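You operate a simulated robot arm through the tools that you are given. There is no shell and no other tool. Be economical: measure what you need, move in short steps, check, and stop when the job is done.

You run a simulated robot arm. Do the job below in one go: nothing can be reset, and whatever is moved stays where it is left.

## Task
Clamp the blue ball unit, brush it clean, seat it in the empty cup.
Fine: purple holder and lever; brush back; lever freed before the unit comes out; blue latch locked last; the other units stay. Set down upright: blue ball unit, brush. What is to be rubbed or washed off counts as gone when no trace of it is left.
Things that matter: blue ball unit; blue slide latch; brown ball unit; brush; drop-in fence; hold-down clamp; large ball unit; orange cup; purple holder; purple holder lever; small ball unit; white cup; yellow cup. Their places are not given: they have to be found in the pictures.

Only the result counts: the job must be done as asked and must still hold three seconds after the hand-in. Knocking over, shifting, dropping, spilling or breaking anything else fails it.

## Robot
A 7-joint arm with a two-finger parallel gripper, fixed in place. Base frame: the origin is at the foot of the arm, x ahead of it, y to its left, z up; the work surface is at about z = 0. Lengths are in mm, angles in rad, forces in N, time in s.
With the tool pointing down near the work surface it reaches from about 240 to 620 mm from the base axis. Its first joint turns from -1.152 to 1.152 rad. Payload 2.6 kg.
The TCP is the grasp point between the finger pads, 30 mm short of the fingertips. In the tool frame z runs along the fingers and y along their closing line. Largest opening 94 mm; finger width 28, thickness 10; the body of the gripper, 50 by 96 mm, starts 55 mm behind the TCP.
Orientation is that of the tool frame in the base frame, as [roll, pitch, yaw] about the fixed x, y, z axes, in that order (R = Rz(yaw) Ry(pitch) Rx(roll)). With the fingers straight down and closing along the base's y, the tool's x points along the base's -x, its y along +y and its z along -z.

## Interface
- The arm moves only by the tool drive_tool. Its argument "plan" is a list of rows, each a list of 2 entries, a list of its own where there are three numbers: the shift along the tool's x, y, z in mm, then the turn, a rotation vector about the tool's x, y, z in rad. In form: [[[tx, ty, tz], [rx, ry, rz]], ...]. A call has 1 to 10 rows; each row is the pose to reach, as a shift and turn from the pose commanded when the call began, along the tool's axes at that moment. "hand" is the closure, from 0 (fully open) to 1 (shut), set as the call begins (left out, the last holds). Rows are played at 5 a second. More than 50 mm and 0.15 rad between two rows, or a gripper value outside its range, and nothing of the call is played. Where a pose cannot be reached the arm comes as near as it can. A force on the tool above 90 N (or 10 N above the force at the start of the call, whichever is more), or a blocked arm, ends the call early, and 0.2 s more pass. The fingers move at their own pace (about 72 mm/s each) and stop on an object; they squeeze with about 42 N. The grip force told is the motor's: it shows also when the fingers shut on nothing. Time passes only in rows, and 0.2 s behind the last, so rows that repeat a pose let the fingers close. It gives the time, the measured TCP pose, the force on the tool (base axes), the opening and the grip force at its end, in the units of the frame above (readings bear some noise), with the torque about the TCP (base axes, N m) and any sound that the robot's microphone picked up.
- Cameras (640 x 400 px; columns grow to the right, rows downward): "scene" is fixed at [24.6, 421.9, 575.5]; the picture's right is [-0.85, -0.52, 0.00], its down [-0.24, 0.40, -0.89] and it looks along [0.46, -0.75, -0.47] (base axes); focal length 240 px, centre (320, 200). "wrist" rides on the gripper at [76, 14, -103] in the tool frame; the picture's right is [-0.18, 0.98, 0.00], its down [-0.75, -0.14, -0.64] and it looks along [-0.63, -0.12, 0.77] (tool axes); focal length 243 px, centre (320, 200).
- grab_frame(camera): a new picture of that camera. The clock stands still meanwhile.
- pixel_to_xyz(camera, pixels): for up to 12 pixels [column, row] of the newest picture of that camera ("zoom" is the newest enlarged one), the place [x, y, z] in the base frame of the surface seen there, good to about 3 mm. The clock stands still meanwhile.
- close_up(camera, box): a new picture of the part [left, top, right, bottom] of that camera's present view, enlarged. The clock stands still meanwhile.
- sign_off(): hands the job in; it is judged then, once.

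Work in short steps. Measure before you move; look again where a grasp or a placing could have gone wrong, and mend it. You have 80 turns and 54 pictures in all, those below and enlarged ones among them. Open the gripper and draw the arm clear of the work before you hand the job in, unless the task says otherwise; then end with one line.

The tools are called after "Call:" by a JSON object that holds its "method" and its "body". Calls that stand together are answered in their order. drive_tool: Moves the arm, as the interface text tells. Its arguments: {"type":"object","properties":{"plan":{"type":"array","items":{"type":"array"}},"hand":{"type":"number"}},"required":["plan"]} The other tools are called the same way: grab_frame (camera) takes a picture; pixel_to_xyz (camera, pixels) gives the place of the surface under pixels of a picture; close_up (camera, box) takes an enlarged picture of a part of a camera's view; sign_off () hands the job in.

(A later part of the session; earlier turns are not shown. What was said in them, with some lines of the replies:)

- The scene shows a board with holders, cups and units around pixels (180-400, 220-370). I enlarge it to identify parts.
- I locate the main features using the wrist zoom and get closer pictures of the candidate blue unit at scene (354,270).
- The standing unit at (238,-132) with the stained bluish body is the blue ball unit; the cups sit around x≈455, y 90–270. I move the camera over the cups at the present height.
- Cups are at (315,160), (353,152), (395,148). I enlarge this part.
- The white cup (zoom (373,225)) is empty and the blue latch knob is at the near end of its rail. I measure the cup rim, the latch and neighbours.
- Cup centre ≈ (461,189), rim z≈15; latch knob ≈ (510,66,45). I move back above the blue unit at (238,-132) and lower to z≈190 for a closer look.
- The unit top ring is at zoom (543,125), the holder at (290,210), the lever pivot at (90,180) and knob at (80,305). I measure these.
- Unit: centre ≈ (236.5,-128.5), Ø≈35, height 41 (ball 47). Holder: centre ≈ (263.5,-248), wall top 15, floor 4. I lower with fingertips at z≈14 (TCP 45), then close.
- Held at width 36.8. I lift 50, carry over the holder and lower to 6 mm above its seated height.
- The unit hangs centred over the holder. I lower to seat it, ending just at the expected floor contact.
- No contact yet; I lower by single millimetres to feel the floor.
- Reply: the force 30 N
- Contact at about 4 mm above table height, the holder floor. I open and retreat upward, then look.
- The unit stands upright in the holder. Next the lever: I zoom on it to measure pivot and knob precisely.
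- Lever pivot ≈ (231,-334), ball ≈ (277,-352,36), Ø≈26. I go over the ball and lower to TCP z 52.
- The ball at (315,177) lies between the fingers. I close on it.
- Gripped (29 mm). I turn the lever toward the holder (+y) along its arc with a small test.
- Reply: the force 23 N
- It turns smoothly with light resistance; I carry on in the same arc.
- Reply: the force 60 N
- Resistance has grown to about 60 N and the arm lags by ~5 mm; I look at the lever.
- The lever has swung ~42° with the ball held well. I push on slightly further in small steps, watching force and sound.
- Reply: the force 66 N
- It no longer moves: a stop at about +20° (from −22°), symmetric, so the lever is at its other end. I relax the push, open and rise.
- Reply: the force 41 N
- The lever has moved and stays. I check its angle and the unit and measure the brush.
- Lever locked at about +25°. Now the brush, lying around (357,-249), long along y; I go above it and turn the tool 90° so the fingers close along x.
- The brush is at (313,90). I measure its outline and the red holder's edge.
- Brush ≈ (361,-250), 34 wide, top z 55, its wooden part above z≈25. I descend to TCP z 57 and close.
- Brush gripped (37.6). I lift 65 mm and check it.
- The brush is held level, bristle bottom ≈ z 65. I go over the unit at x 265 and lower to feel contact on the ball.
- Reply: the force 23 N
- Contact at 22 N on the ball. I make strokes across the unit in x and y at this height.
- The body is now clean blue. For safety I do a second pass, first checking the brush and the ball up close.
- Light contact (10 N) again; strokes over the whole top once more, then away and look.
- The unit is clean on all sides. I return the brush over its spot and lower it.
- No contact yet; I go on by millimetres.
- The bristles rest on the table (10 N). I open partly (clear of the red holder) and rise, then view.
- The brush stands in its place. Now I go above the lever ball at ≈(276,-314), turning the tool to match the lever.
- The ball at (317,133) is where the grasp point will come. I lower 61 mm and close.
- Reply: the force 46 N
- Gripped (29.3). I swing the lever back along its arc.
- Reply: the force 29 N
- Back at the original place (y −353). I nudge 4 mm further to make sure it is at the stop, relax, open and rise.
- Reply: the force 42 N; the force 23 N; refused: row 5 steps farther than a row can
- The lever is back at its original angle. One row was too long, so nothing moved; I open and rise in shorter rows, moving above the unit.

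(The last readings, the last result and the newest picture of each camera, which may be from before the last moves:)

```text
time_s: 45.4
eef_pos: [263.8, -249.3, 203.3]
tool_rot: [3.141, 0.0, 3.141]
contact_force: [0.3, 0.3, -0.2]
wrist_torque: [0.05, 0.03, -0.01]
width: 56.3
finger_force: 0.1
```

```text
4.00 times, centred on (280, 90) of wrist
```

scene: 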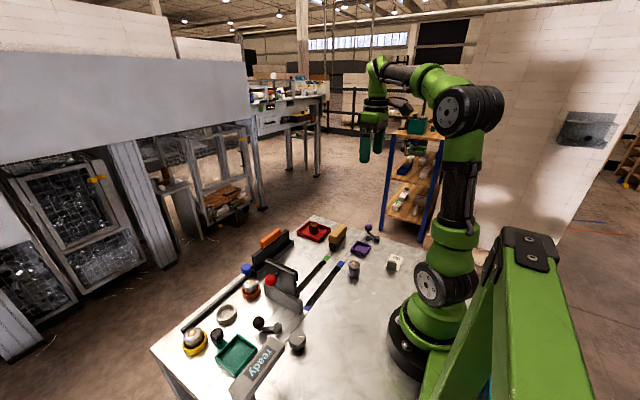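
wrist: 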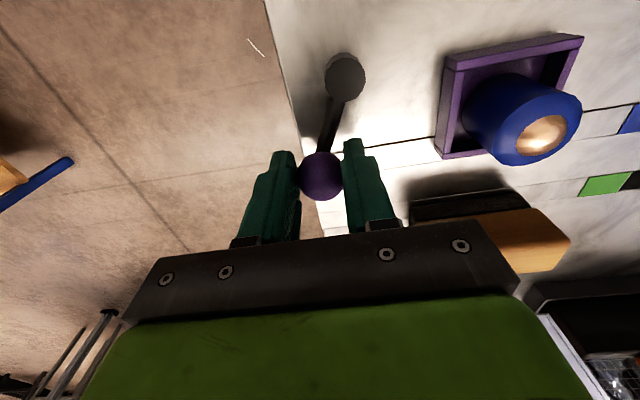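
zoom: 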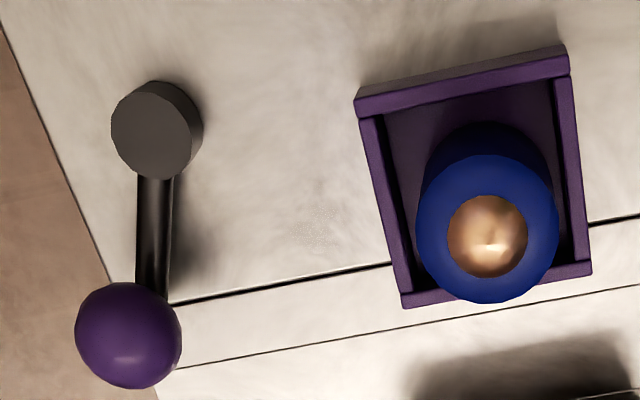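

Lever is freed, unit is clean and upright. I measure the unit's place for the grasp.

Call:
{"method": "pixel_to_xyz", "body": {"camera": "zoom", "pixels": [[422, 228], [552, 228], [487, 160], [487, 298], [487, 232], [130, 330], [155, 130]]}}

```text
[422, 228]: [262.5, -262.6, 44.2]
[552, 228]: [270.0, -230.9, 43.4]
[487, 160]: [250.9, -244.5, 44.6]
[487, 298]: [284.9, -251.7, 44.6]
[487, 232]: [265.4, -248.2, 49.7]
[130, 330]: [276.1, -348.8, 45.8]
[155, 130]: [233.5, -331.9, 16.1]
```

Unit centre ≈ (266,-248). I lower 151 mm with tips above the holder wall, and close.

Call:
{"method": "drive_tool", "body": {"plan": [[[-2, 1.2, 45], [0, 0, 0]], [[-2, 1.2, 90], [0, 0, 0]], [[-2, 1.2, 130], [0, 0, 0]], [[-2, 1.2, 151], [0, 0, 0]]]}}

Call:
{"method": "drive_tool", "body": {"plan": [[[0, 0, 0], [0, 0, 0]], [[0, 0, 0], [0, 0, 0]], [[0, 0, 0], [0, 0, 0]]], "hand": 1}}

Call:
{"method": "drive_tool", "body": {"plan": [[[0, 0, -15], [0, 0, 0]], [[0, 0, -30], [0, 0, 0]]]}}

```text
time_s: 46.4
eef_pos: [266.5, -247.8, 49.2]
tool_rot: [-3.141, 0.0, 3.14]
contact_force: [-0.1, 0.9, -0.5]
wrist_torque: [0.01, -0.05, 0.0]
width: 56.1
finger_force: 0.1
```

```text
time_s: 47.2
eef_pos: [265.4, -248.4, 48.6]
tool_rot: [-3.141, 0.001, -3.141]
contact_force: [0.4, -0.2, 0.4]
wrist_torque: [0.03, 0.01, 0.01]
width: 36.8
finger_force: 41.4
```

```text
time_s: 47.8
eef_pos: [267.0, -247.1, 78.8]
tool_rot: [3.141, -0.001, -3.139]
contact_force: [-0.4, -0.8, -1.2]
wrist_torque: [-0.02, 0.01, 0.03]
width: 36.9
finger_force: 42.1
```

Freed cleanly. I raise to z≈230 and travel toward the white cup above all obstacles.

Call:
{"method": "drive_tool", "body": {"plan": [[[0, 0, -49], [0, 0, 0]], [[0, 0, -98], [0, 0, 0]], [[0, 0, -147], [0, 0, 0]], [[-19.4, 43.6, -150], [0, 0, 0]], [[-38.9, 87.3, -150], [0, 0, 0]], [[-58.3, 131, -150], [0, 0, 0]], [[-77.8, 174.6, -150], [0, 0, 0]], [[-97.2, 218.2, -150], [0, 0, 0]], [[-116.7, 262, -150], [0, 0, 0]], [[-136, 305.6, -150], [0, 0, 0]]]}}

Call:
{"method": "drive_tool", "body": {"plan": [[[-19.5, 43.6, 0], [0, 0, 0]], [[-39, 87.3, 0], [0, 0, 0]], [[-58.5, 131, 0], [0, 0, 0]], [[-58.5, 131, 40], [0, 0, 0]], [[-58.5, 131, 70], [0, 0, 0]], [[-58.5, 131, 70], [0, 0, 0]]]}}

Call:
{"method": "grab_frame", "body": {"camera": "wrist"}}

Call:
{"method": "close_up", "body": {"camera": "scene", "box": [175, 250, 315, 350]}}

```text
time_s: 50.0
eef_pos: [403.0, 61.0, 227.8]
tool_rot: [-3.141, -0.002, -3.141]
contact_force: [0.0, 0.0, -0.8]
wrist_torque: [0.0, -0.01, -0.04]
width: 36.7
finger_force: 42.7
```

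```text
time_s: 51.4
eef_pos: [461.3, 189.5, 160.2]
tool_rot: [3.141, -0.001, 3.141]
contact_force: [0.2, -0.5, -1.7]
wrist_torque: [0.0, 0.0, 0.01]
width: 36.7
finger_force: 42.2
```

```text
18 pictures are left
```

wrist: 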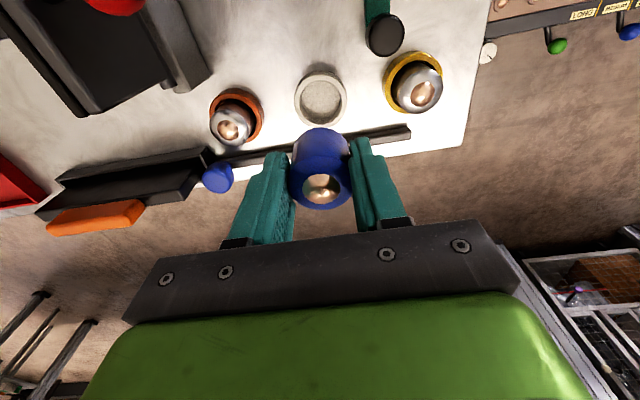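

```text
4.00 times, centred on (245, 300) of scene
```

zoom: 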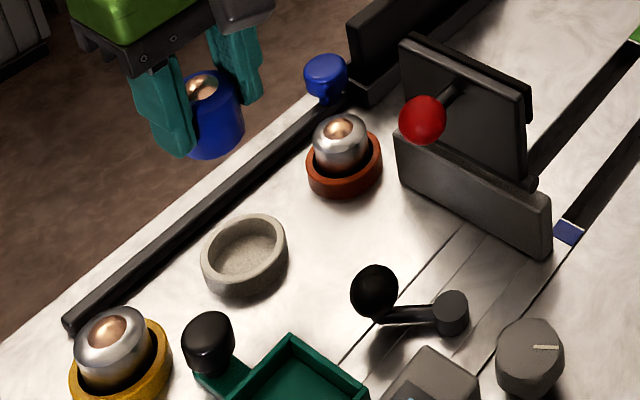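

The white cup at (320,101) is nearly straight below the unit. I measure the rim to refine.

Call:
{"method": "pixel_to_xyz", "body": {"camera": "wrist", "pixels": [[297, 99], [343, 99], [320, 76], [321, 122], [320, 100], [321, 188], [218, 177], [405, 131], [230, 128], [420, 95]]}}

Call:
{"method": "close_up", "body": {"camera": "wrist", "box": [200, 40, 440, 190]}}

```text
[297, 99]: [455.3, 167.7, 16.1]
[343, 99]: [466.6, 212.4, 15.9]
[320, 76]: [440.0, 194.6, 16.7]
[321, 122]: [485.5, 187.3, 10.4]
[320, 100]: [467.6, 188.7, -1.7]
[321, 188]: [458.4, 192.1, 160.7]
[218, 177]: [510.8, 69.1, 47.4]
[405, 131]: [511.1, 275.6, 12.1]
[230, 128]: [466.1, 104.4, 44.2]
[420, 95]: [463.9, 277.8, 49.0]
```

```text
2.67 times, centred on (320, 115) of wrist
```

zoom: 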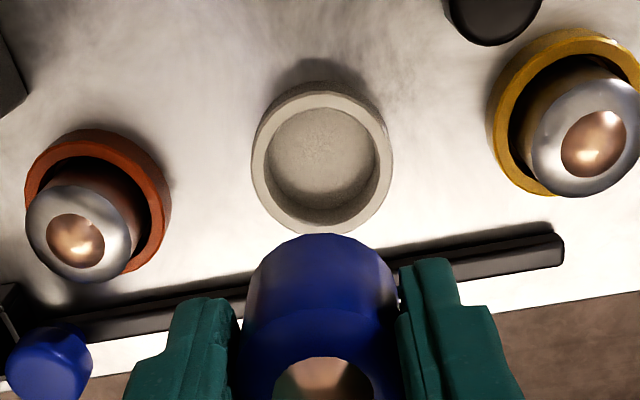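

Rim centre ≈ (461.7,190.3), inner Ø≈41, so margin is ~2 mm. I shift by 0.8 mm each and lower to just above the rim, then check.

Call:
{"method": "drive_tool", "body": {"plan": [[[-0.8, 0.8, 40], [0, 0, 0]], [[-0.8, 0.8, 75], [0, 0, 0]], [[-0.8, 0.8, 94], [0, 0, 0]], [[-0.8, 0.8, 94], [0, 0, 0]]]}}

Call:
{"method": "close_up", "body": {"camera": "scene", "box": [205, 285, 255, 325]}}

Call:
{"method": "close_up", "body": {"camera": "wrist", "box": [260, 100, 380, 210]}}

```text
time_s: 52.4
eef_pos: [460.6, 189.6, 65.9]
tool_rot: [-3.142, -0.001, -3.141]
contact_force: [-0.1, -0.2, -1.8]
wrist_torque: [-0.01, -0.02, 0.0]
width: 36.5
finger_force: 42.4
```

```text
10.00 times, centred on (230, 305) of scene
```

zoom: 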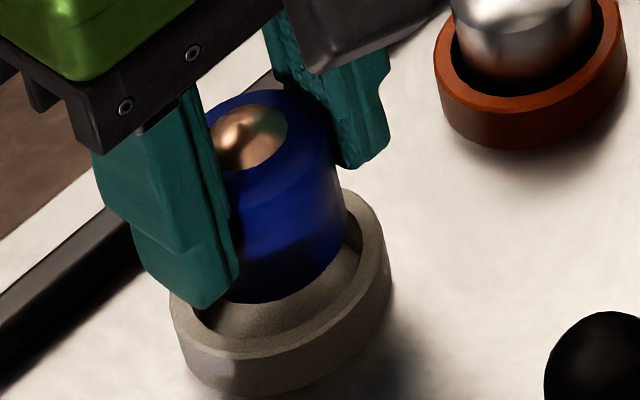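

```text
3.64 times, centred on (320, 155) of wrist
```

zoom: 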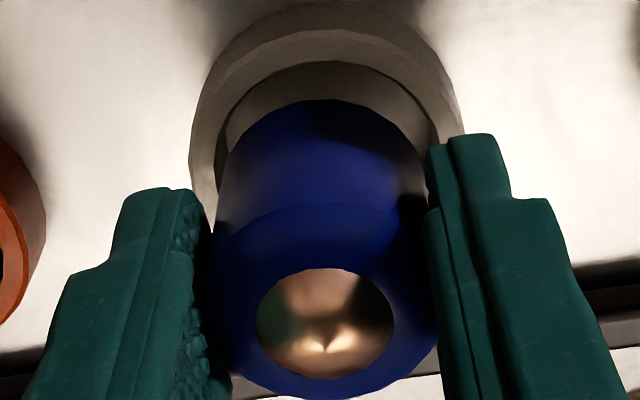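

It hangs just above the rim and well centred. I lower in small steps.

Call:
{"method": "drive_tool", "body": {"plan": [[[0, 0.5, 4], [0, 0, 0]], [[0, 0.5, 8], [0, 0, 0]], [[0, 0.5, 10], [0, 0, 0]]]}}

```text
time_s: 53.2
eef_pos: [462.3, 189.2, 56.6]
tool_rot: [-3.14, 0.002, -3.141]
contact_force: [-0.5, -0.4, -1.1]
wrist_torque: [-0.02, 0.01, 0.0]
width: 36.7
finger_force: 43.0
```

No contact and already below the rim; I continue down.

Call:
{"method": "drive_tool", "body": {"plan": [[[0, 0, 2], [0, 0, 0]], [[0, 0, 4], [0, 0, 0]], [[0, 0, 5.5], [0, 0, 0]]]}}

Call:
{"method": "drive_tool", "body": {"plan": [[[0, 0, 1], [0, 0, 0]], [[0, 0, 2], [0, 0, 0]]]}}

```text
time_s: 54.0
eef_pos: [462.5, 190.0, 49.3]
tool_rot: [3.142, 0.001, -3.141]
contact_force: [0.6, -0.1, -1.3]
wrist_torque: [0.0, -0.03, 0.01]
width: 36.5
finger_force: 42.2
```

```text
time_s: 54.6
eef_pos: [462.5, 190.7, 46.2]
tool_rot: [3.141, -0.001, -3.141]
contact_force: [-0.6, 0.3, -2.3]
wrist_torque: [-0.03, 0.0, -0.02]
width: 36.5
finger_force: 42.0
```

Call:
{"method": "drive_tool", "body": {"plan": [[[0, 0, 0.8], [0, 0, 0]], [[0, 0, 1.6], [0, 0, 0]]]}}

```text
time_s: 55.2
eef_pos: [463.8, 190.9, 46.3]
tool_rot: [-3.141, 0.0, -3.14]
contact_force: [-0.3, 0.2, -0.9]
wrist_torque: [-0.01, 0.05, 0.0]
width: 36.6
finger_force: 41.4
```

Call:
{"method": "drive_tool", "body": {"plan": [[[0, 0, 0.8], [0, 0, 0]], [[0, 0, 1.5], [0, 0, 0]]]}}

Call:
{"method": "close_up", "body": {"camera": "scene", "box": [205, 285, 255, 325]}}

```text
time_s: 55.8
eef_pos: [462.1, 191.7, 46.5]
tool_rot: [3.14, -0.001, 3.14]
contact_force: [-11.9, -3.7, 23.3]
wrist_torque: [-0.64, 0.44, -0.11]
width: 36.8
finger_force: 42.0
```

```text
10.00 times, centred on (230, 305) of scene
```

zoom: 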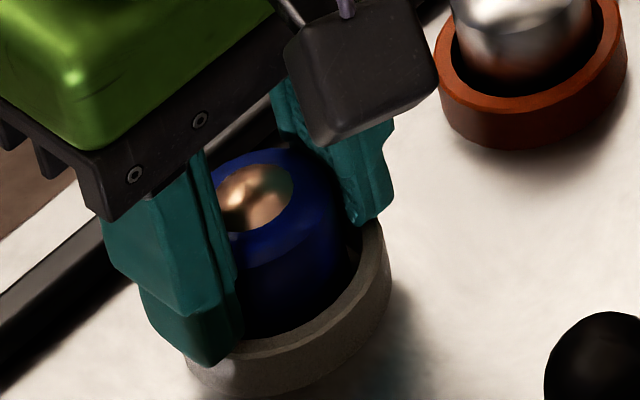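

The unit is down in the cup (23 N contact). I relax 1 mm, open and rise.

Call:
{"method": "drive_tool", "body": {"plan": [[[0, 0, -1], [0, 0, 0]], [[0, 0, -1], [0, 0, 0]], [[0, 0, -1], [0, 0, 0]], [[0, 0, -40], [0, 0, 0]], [[0, 0, -80], [0, 0, 0]], [[0, 0, -125], [0, 0, 0]], [[0, 0, -160], [0, 0, 0]]], "hand": 0.4}}

Call:
{"method": "grab_frame", "body": {"camera": "wrist"}}

Call:
{"method": "close_up", "body": {"camera": "scene", "box": [175, 250, 315, 350]}}

```text
time_s: 57.4
eef_pos: [463.6, 192.8, 204.9]
tool_rot: [3.141, -0.001, -3.141]
contact_force: [0.0, 0.6, 0.4]
wrist_torque: [0.04, 0.0, 0.01]
width: 56.3
finger_force: 0.1
```

```text
12 pictures are left
```

wrist: 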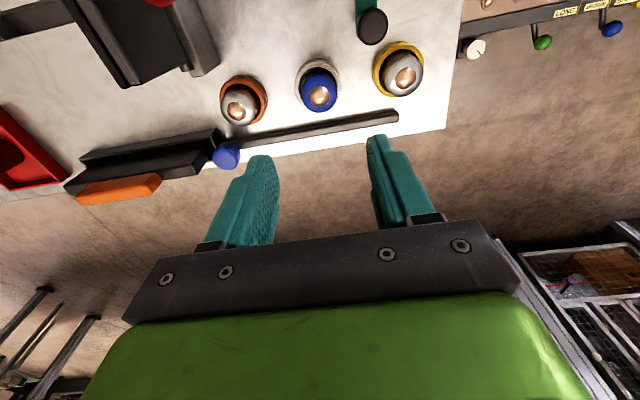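

```text
4.00 times, centred on (245, 300) of scene
```

zoom: 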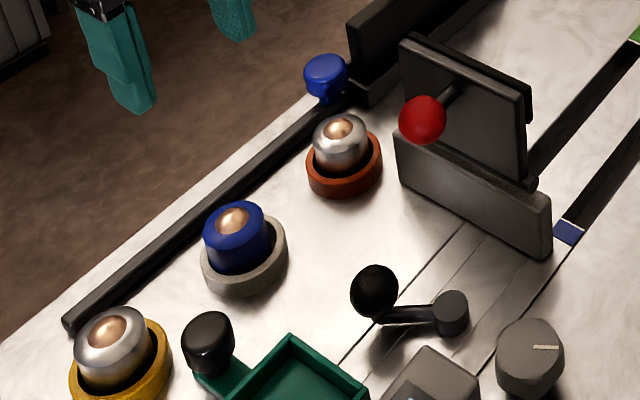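

The blue unit sits upright in the white cup. Now the latch: I move above the knob at ≈(510,68), turning the tool −90° so the fingers close along x and the camera stays clear of the fence.

Call:
{"method": "drive_tool", "body": {"plan": [[[-5, -12, 0], [0, 0, 0.148]], [[-9, -24, 0], [0, 0, 0.296]], [[-14, -36, 0], [0, 0, 0.444]], [[-19, -48, 0], [0, 0, 0.592]], [[-23, -60, 0], [0, 0, 0.74]], [[-28, -72, 0], [0, 0, 0.888]], [[-33, -84, 0], [0, 0, 1.036]], [[-38, -96, 0], [0, 0, 1.184]], [[-42, -108, 0], [0, 0, 1.332]], [[-47, -121, 0], [0, 0, 1.48]]], "hand": 0.55}}

Call:
{"method": "drive_tool", "body": {"plan": [[[0, 0, 0], [0, 0, 0.091]], [[0, 0, 40], [0, 0, 0.091]], [[0, 0, 40], [0, 0, 0.091]]]}}

Call:
{"method": "grab_frame", "body": {"camera": "wrist"}}

```text
time_s: 59.6
eef_pos: [509.9, 69.0, 204.6]
tool_rot: [-3.141, 0.001, 1.659]
contact_force: [-0.2, -0.1, -0.1]
wrist_torque: [-0.02, -0.02, 0.0]
width: 42.4
finger_force: 0.1
```

```text
time_s: 60.4
eef_pos: [508.6, 68.6, 164.6]
tool_rot: [3.141, 0.0, 1.57]
contact_force: [-0.4, -0.3, 1.3]
wrist_torque: [-0.03, 0.01, -0.01]
width: 42.0
finger_force: 0.1
```

```text
10 pictures are left
```

wrist: 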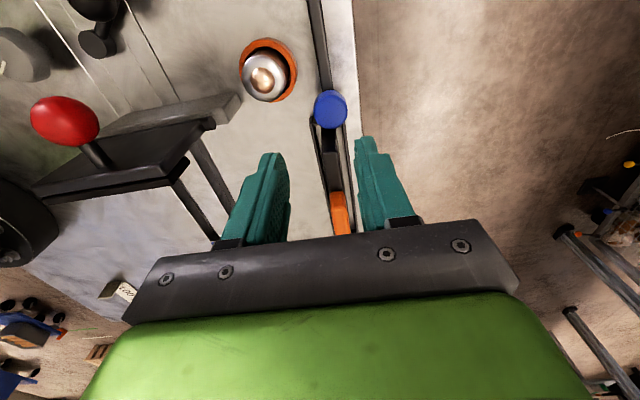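

The knob appears at (330,108), slightly +x of the tool. I measure it, the fence end and handle.

Call:
{"method": "pixel_to_xyz", "body": {"camera": "wrist", "pixels": [[330, 105], [317, 106], [343, 106], [329, 92], [329, 123], [330, 140], [338, 200], [333, 170], [262, 85], [290, 70], [320, 127], [341, 228]]}}

Call:
{"method": "close_up", "body": {"camera": "wrist", "box": [230, 20, 400, 126]}}

```text
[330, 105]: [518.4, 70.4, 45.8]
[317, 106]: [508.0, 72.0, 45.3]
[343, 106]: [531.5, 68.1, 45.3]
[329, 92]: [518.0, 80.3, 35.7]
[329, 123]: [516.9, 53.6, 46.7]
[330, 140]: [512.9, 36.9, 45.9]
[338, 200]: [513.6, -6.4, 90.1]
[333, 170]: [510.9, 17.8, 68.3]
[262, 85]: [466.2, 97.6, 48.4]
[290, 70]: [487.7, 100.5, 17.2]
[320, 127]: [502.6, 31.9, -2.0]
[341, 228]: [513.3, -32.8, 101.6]
```

```text
3.76 times, centred on (315, 73) of wrist
```

zoom: 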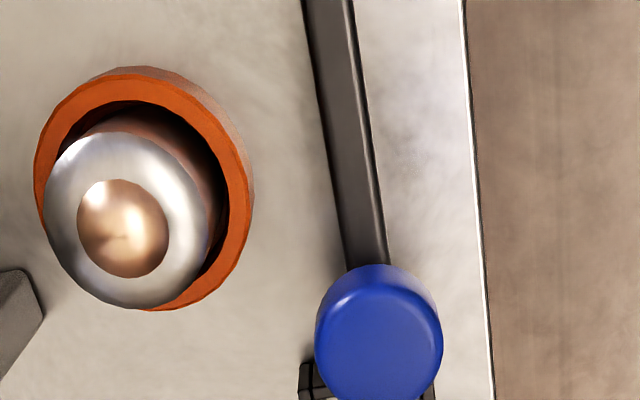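

The knob centre is ≈(518.5,68), Ø≈28, top 46. I shift +9 in x, lower to TCP z 53 and close.

Call:
{"method": "drive_tool", "body": {"plan": [[[1.5, 9, 40], [0, 0, 0]], [[1.5, 9, 80], [0, 0, 0]], [[1.5, 9, 112], [0, 0, 0]]]}}

Call:
{"method": "drive_tool", "body": {"plan": [[[0, 0, 0], [0, 0, 0]], [[0, 0, 0], [0, 0, 0]], [[0, 0, 0], [0, 0, 0]]], "hand": 1}}

```text
time_s: 61.2
eef_pos: [516.8, 71.1, 52.4]
tool_rot: [-3.141, 0.001, 1.572]
contact_force: [-0.1, -0.6, 0.3]
wrist_torque: [0.01, -0.02, -0.01]
width: 42.4
finger_force: 0.0
```

```text
time_s: 62.0
eef_pos: [517.7, 72.3, 52.0]
tool_rot: [3.14, 0.0, 1.572]
contact_force: [12.7, -0.5, -10.1]
wrist_torque: [0.45, -0.17, 0.07]
width: 31.4
finger_force: 45.5
```

Knob held (31.4). I slide it +y by 25 mm to test.

Call:
{"method": "drive_tool", "body": {"plan": [[[8, 0, 0], [0, 0, 0]], [[16, 0, 0], [0, 0, 0]], [[25, 0, 0], [0, 0, 0]]]}}

```text
time_s: 62.8
eef_pos: [519.0, 96.3, 51.8]
tool_rot: [3.141, 0.001, 1.57]
contact_force: [9.5, -0.5, -7.0]
wrist_torque: [0.14, 0.0, 0.05]
width: 31.3
finger_force: 44.8
```

It slides freely. I continue 120 mm, watching the force.

Call:
{"method": "drive_tool", "body": {"plan": [[[15, 0, 0], [0, 0, 0]], [[30, 0, 0], [0, 0, 0]], [[45, 0, 0], [0, 0, 0]], [[60, 0, 0], [0, 0, 0]], [[75, 0, 0], [0, 0, 0]], [[90, 0, 0], [0, 0, 0]], [[105, 0, 0], [0, 0, 0]], [[120, 0, 0], [0, 0, 0]]]}}

Call:
{"method": "grab_frame", "body": {"camera": "scene"}}

```text
time_s: 64.6
eef_pos: [517.6, 216.8, 51.4]
tool_rot: [-3.14, -0.001, 1.571]
contact_force: [-0.4, 0.1, -0.6]
wrist_torque: [-0.01, -0.01, 0.0]
width: 0.0
finger_force: 33.1
```

```text
8 pictures are left
```

scene: 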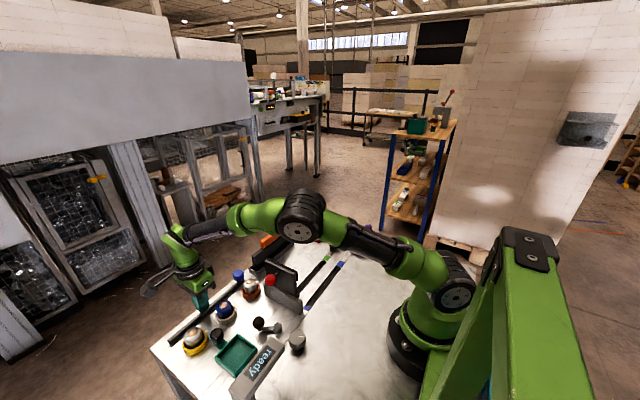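

The fingers slipped off the knob – it met a stop somewhere. I enlarge to find where the knob is.

Call:
{"method": "close_up", "body": {"camera": "scene", "box": [190, 250, 290, 325]}}

```text
5.33 times, centred on (240, 288) of scene
```

zoom: 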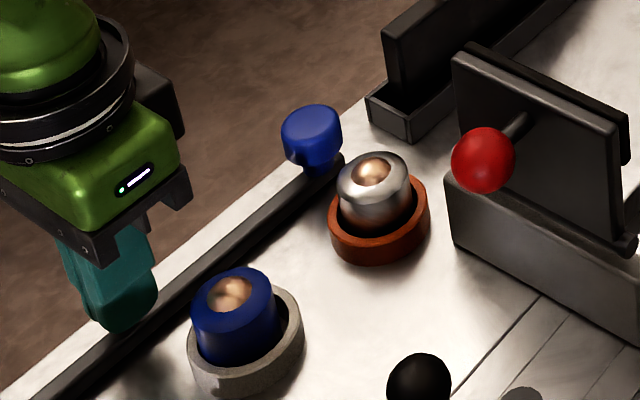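

Call:
{"method": "pixel_to_xyz", "body": {"camera": "zoom", "pixels": [[312, 115], [312, 145], [318, 172], [340, 162], [388, 110], [375, 170], [235, 290]]}}

```text
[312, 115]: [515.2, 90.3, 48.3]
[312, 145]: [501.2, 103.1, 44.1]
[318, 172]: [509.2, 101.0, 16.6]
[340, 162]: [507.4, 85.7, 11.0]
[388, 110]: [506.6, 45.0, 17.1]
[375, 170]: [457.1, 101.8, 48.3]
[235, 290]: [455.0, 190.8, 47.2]
```

The knob now stands ~32 mm further along (y≈98), apparently at a stop. To be sure, I rise, go behind it (y≈65) with closed fingers and test-push it.

Call:
{"method": "drive_tool", "body": {"plan": [[[0, 0, -40], [0, 0, 0]], [[0, 0, -75], [0, 0, 0]], [[-45, 0, -75], [0, 0, 0]], [[-90, 0, -75], [0, 0, 0]], [[-130, 0, -75], [0, 0, 0]], [[-153, 0, -75], [0, 0, 0]], [[-153, 0, -75], [0, 0, 0]]]}}

Call:
{"method": "grab_frame", "body": {"camera": "wrist"}}

```text
time_s: 66.2
eef_pos: [517.7, 62.5, 128.8]
tool_rot: [-3.141, 0.0, 1.571]
contact_force: [-0.5, 0.3, -1.5]
wrist_torque: [-0.03, 0.01, 0.03]
width: 0.0
finger_force: 33.6
```

```text
6 pictures are left
```

wrist: 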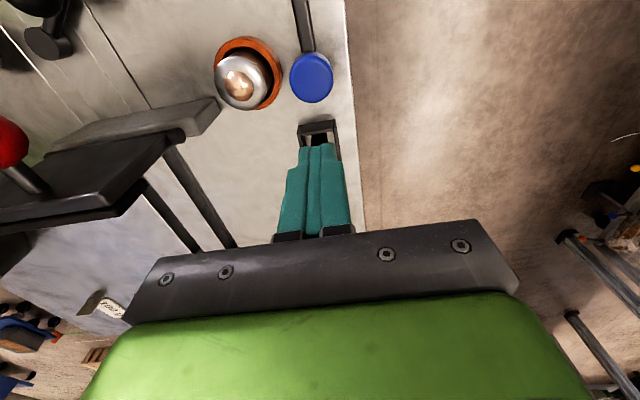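

Call:
{"method": "pixel_to_xyz", "body": {"camera": "wrist", "pixels": [[311, 75], [311, 97], [293, 78], [329, 78], [318, 124], [311, 56]]}}

```text
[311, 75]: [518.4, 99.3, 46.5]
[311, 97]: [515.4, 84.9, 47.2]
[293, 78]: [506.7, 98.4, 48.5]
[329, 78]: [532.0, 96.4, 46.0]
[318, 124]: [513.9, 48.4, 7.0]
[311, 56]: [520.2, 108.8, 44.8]
```

The knob is at (518.5,97), its near edge y≈84. I lower behind it and push +y gently.

Call:
{"method": "drive_tool", "body": {"plan": [[[2, 0, 40], [0, 0, 0]], [[2, 0, 75], [0, 0, 0]], [[5, 0, 75], [0, 0, 0]], [[8, 0, 75], [0, 0, 0]]]}}

Call:
{"method": "drive_tool", "body": {"plan": [[[3, 0, 0], [0, 0, 0]], [[6, 0, 0], [0, 0, 0]], [[8, 0, 0], [0, 0, 0]]]}}

```text
time_s: 66.8
eef_pos: [519.3, 65.8, 76.1]
tool_rot: [3.137, -0.008, 1.562]
contact_force: [-2.4, -0.4, 6.2]
wrist_torque: [0.07, 0.11, 0.03]
width: 0.0
finger_force: 32.8
stopped in row 2: the force on the tool passed its limit at 148 N (the readings are from after the stop); the commanded pose is now the measured one
```

```text
time_s: 67.6
eef_pos: [520.2, 74.8, 76.2]
tool_rot: [3.135, -0.006, 1.564]
contact_force: [2.3, -7.8, 8.2]
wrist_torque: [-0.17, -0.01, 0.05]
width: 0.0
finger_force: 33.0
```

The fingers touched down at z≈46, likely on the knob's edge. I rise and look at once.

Call:
{"method": "drive_tool", "body": {"plan": [[[0, 0, -40], [0, 0, 0]], [[0, 0, -80], [0, 0, 0]]]}}

Call:
{"method": "close_up", "body": {"camera": "scene", "box": [190, 250, 290, 325]}}

```text
time_s: 68.2
eef_pos: [519.3, 75.6, 156.0]
tool_rot: [3.139, -0.009, 1.564]
contact_force: [-0.5, 0.1, 0.4]
wrist_torque: [-0.03, -0.01, -0.02]
width: 0.3
finger_force: 33.0
```

```text
5.33 times, centred on (240, 288) of scene
```

zoom: 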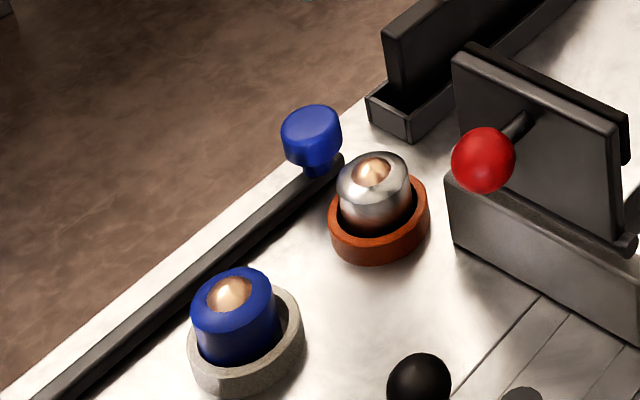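

Nothing was disturbed and the knob is still at y≈97. I grip it again instead, to test its further travel with force readings.

Call:
{"method": "drive_tool", "body": {"plan": [[[12, -0.5, 0], [0, 0, 0]], [[23, -0.5, 0], [0, 0, 0]], [[23, -0.5, 40], [0, 0, 0]], [[23, -0.5, 70], [0, 0, 0]], [[23, -0.5, 90], [0, 0, 0]], [[23, -0.5, 103], [0, 0, 0]]], "hand": 0.56}}

Call:
{"method": "drive_tool", "body": {"plan": [[[0, 0, 0], [0, 0, 0]], [[0, 0, 0], [0, 0, 0]], [[0, 0, 0], [0, 0, 0]]], "hand": 1}}

Call:
{"method": "drive_tool", "body": {"plan": [[[2, 0, 0], [0, 0, 0]], [[4, 0, 0], [0, 0, 0]], [[4, 0, 0], [0, 0, 0]]]}}

```text
time_s: 69.6
eef_pos: [519.6, 96.6, 51.1]
tool_rot: [3.139, -0.008, 1.563]
contact_force: [-0.2, -1.4, -0.1]
wrist_torque: [0.02, -0.02, 0.01]
width: 41.3
finger_force: 0.1
```

```text
time_s: 70.4
eef_pos: [518.5, 98.1, 52.6]
tool_rot: [-3.138, -0.008, 1.56]
contact_force: [-26.3, -3.7, 7.8]
wrist_torque: [0.05, 0.12, -0.13]
width: 31.4
finger_force: 45.4
```

```text
time_s: 71.2
eef_pos: [518.5, 97.2, 52.3]
tool_rot: [-3.138, -0.004, 1.557]
contact_force: [-30.8, -22.0, 11.3]
wrist_torque: [0.25, 0.5, -0.1]
width: 31.3
finger_force: 45.2
```

A firm stop (22 N, no travel): the latch is at its locked end. I relax, open slightly, rise and retreat clear.

Call:
{"method": "drive_tool", "body": {"plan": [[[-3.5, 0, 0], [0, 0, 0]], [[-3.5, 0, 0], [0, 0, 0]]]}}

Call:
{"method": "drive_tool", "body": {"plan": [[[0, 0, 0], [0, 0, 0]], [[0, 0, 0], [0, 0, 0]], [[0, 0, -40], [0, 0, 0]], [[0, 0, -80], [0, 0, 0]], [[0, 0, -120], [0, 0, 0]], [[0, 0, -165], [0, 0, 0]], [[0, 0, -210], [0, 0, 0]], [[0, 0, -250], [0, 0, 0]]], "hand": 0.56}}

Call:
{"method": "grab_frame", "body": {"camera": "wrist"}}

Call:
{"method": "close_up", "body": {"camera": "scene", "box": [160, 210, 420, 372]}}

```text
time_s: 71.8
eef_pos: [518.0, 98.2, 51.2]
tool_rot: [-3.14, -0.008, 1.564]
contact_force: [-28.9, -11.8, 10.8]
wrist_torque: [-1.34, 0.36, -0.03]
width: 31.3
finger_force: 45.0
```

```text
time_s: 73.6
eef_pos: [519.3, 96.1, 304.4]
tool_rot: [3.138, -0.008, 1.563]
contact_force: [0.2, 0.1, 0.3]
wrist_torque: [0.02, -0.01, -0.01]
width: 41.4
finger_force: 0.1
```

```text
4 pictures are left
```

wrist: 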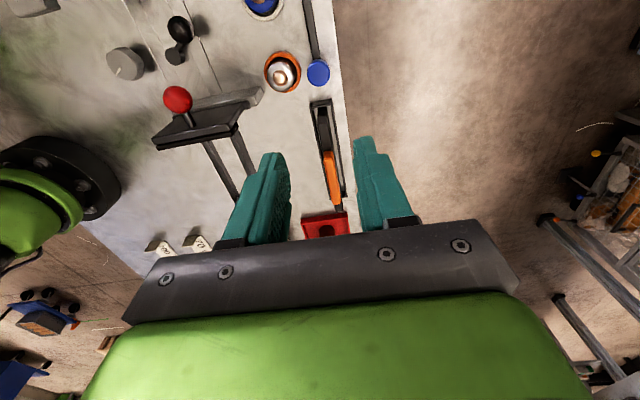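

```text
2.46 times, centred on (290, 291) of scene
```

zoom: 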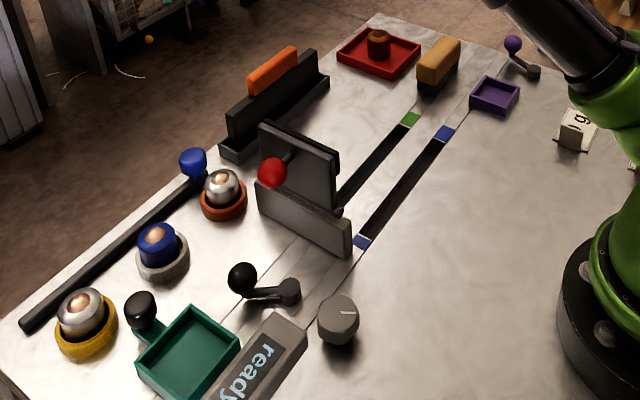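

The latch bar has moved with the knob toward the cups, all units stand, the brush is back and the lever is free. I open the gripper fully, up and clear, then hand in.

Call:
{"method": "drive_tool", "body": {"plan": [[[0, -30, -30], [0, 0, 0]], [[0, -60, -40], [0, 0, 0]], [[0, -60, -40], [0, 0, 0]], [[0, -60, -40], [0, 0, 0]]], "hand": 0}}

Call:
{"method": "sign_off", "body": {}}

```text
time_s: 74.6
eef_pos: [458.0, 95.9, 344.3]
tool_rot: [3.137, -0.01, 1.562]
contact_force: [-0.3, 0.0, 0.2]
wrist_torque: [0.0, -0.05, 0.03]
width: 94.1
finger_force: 0.1
```

```text
The job is handed in.
```

The blue ball unit was clamped in the purple holder, brushed clean and, once the lever was freed, seated upright in the white cup; the brush is back in its place and the blue latch was slid to its end stop last.
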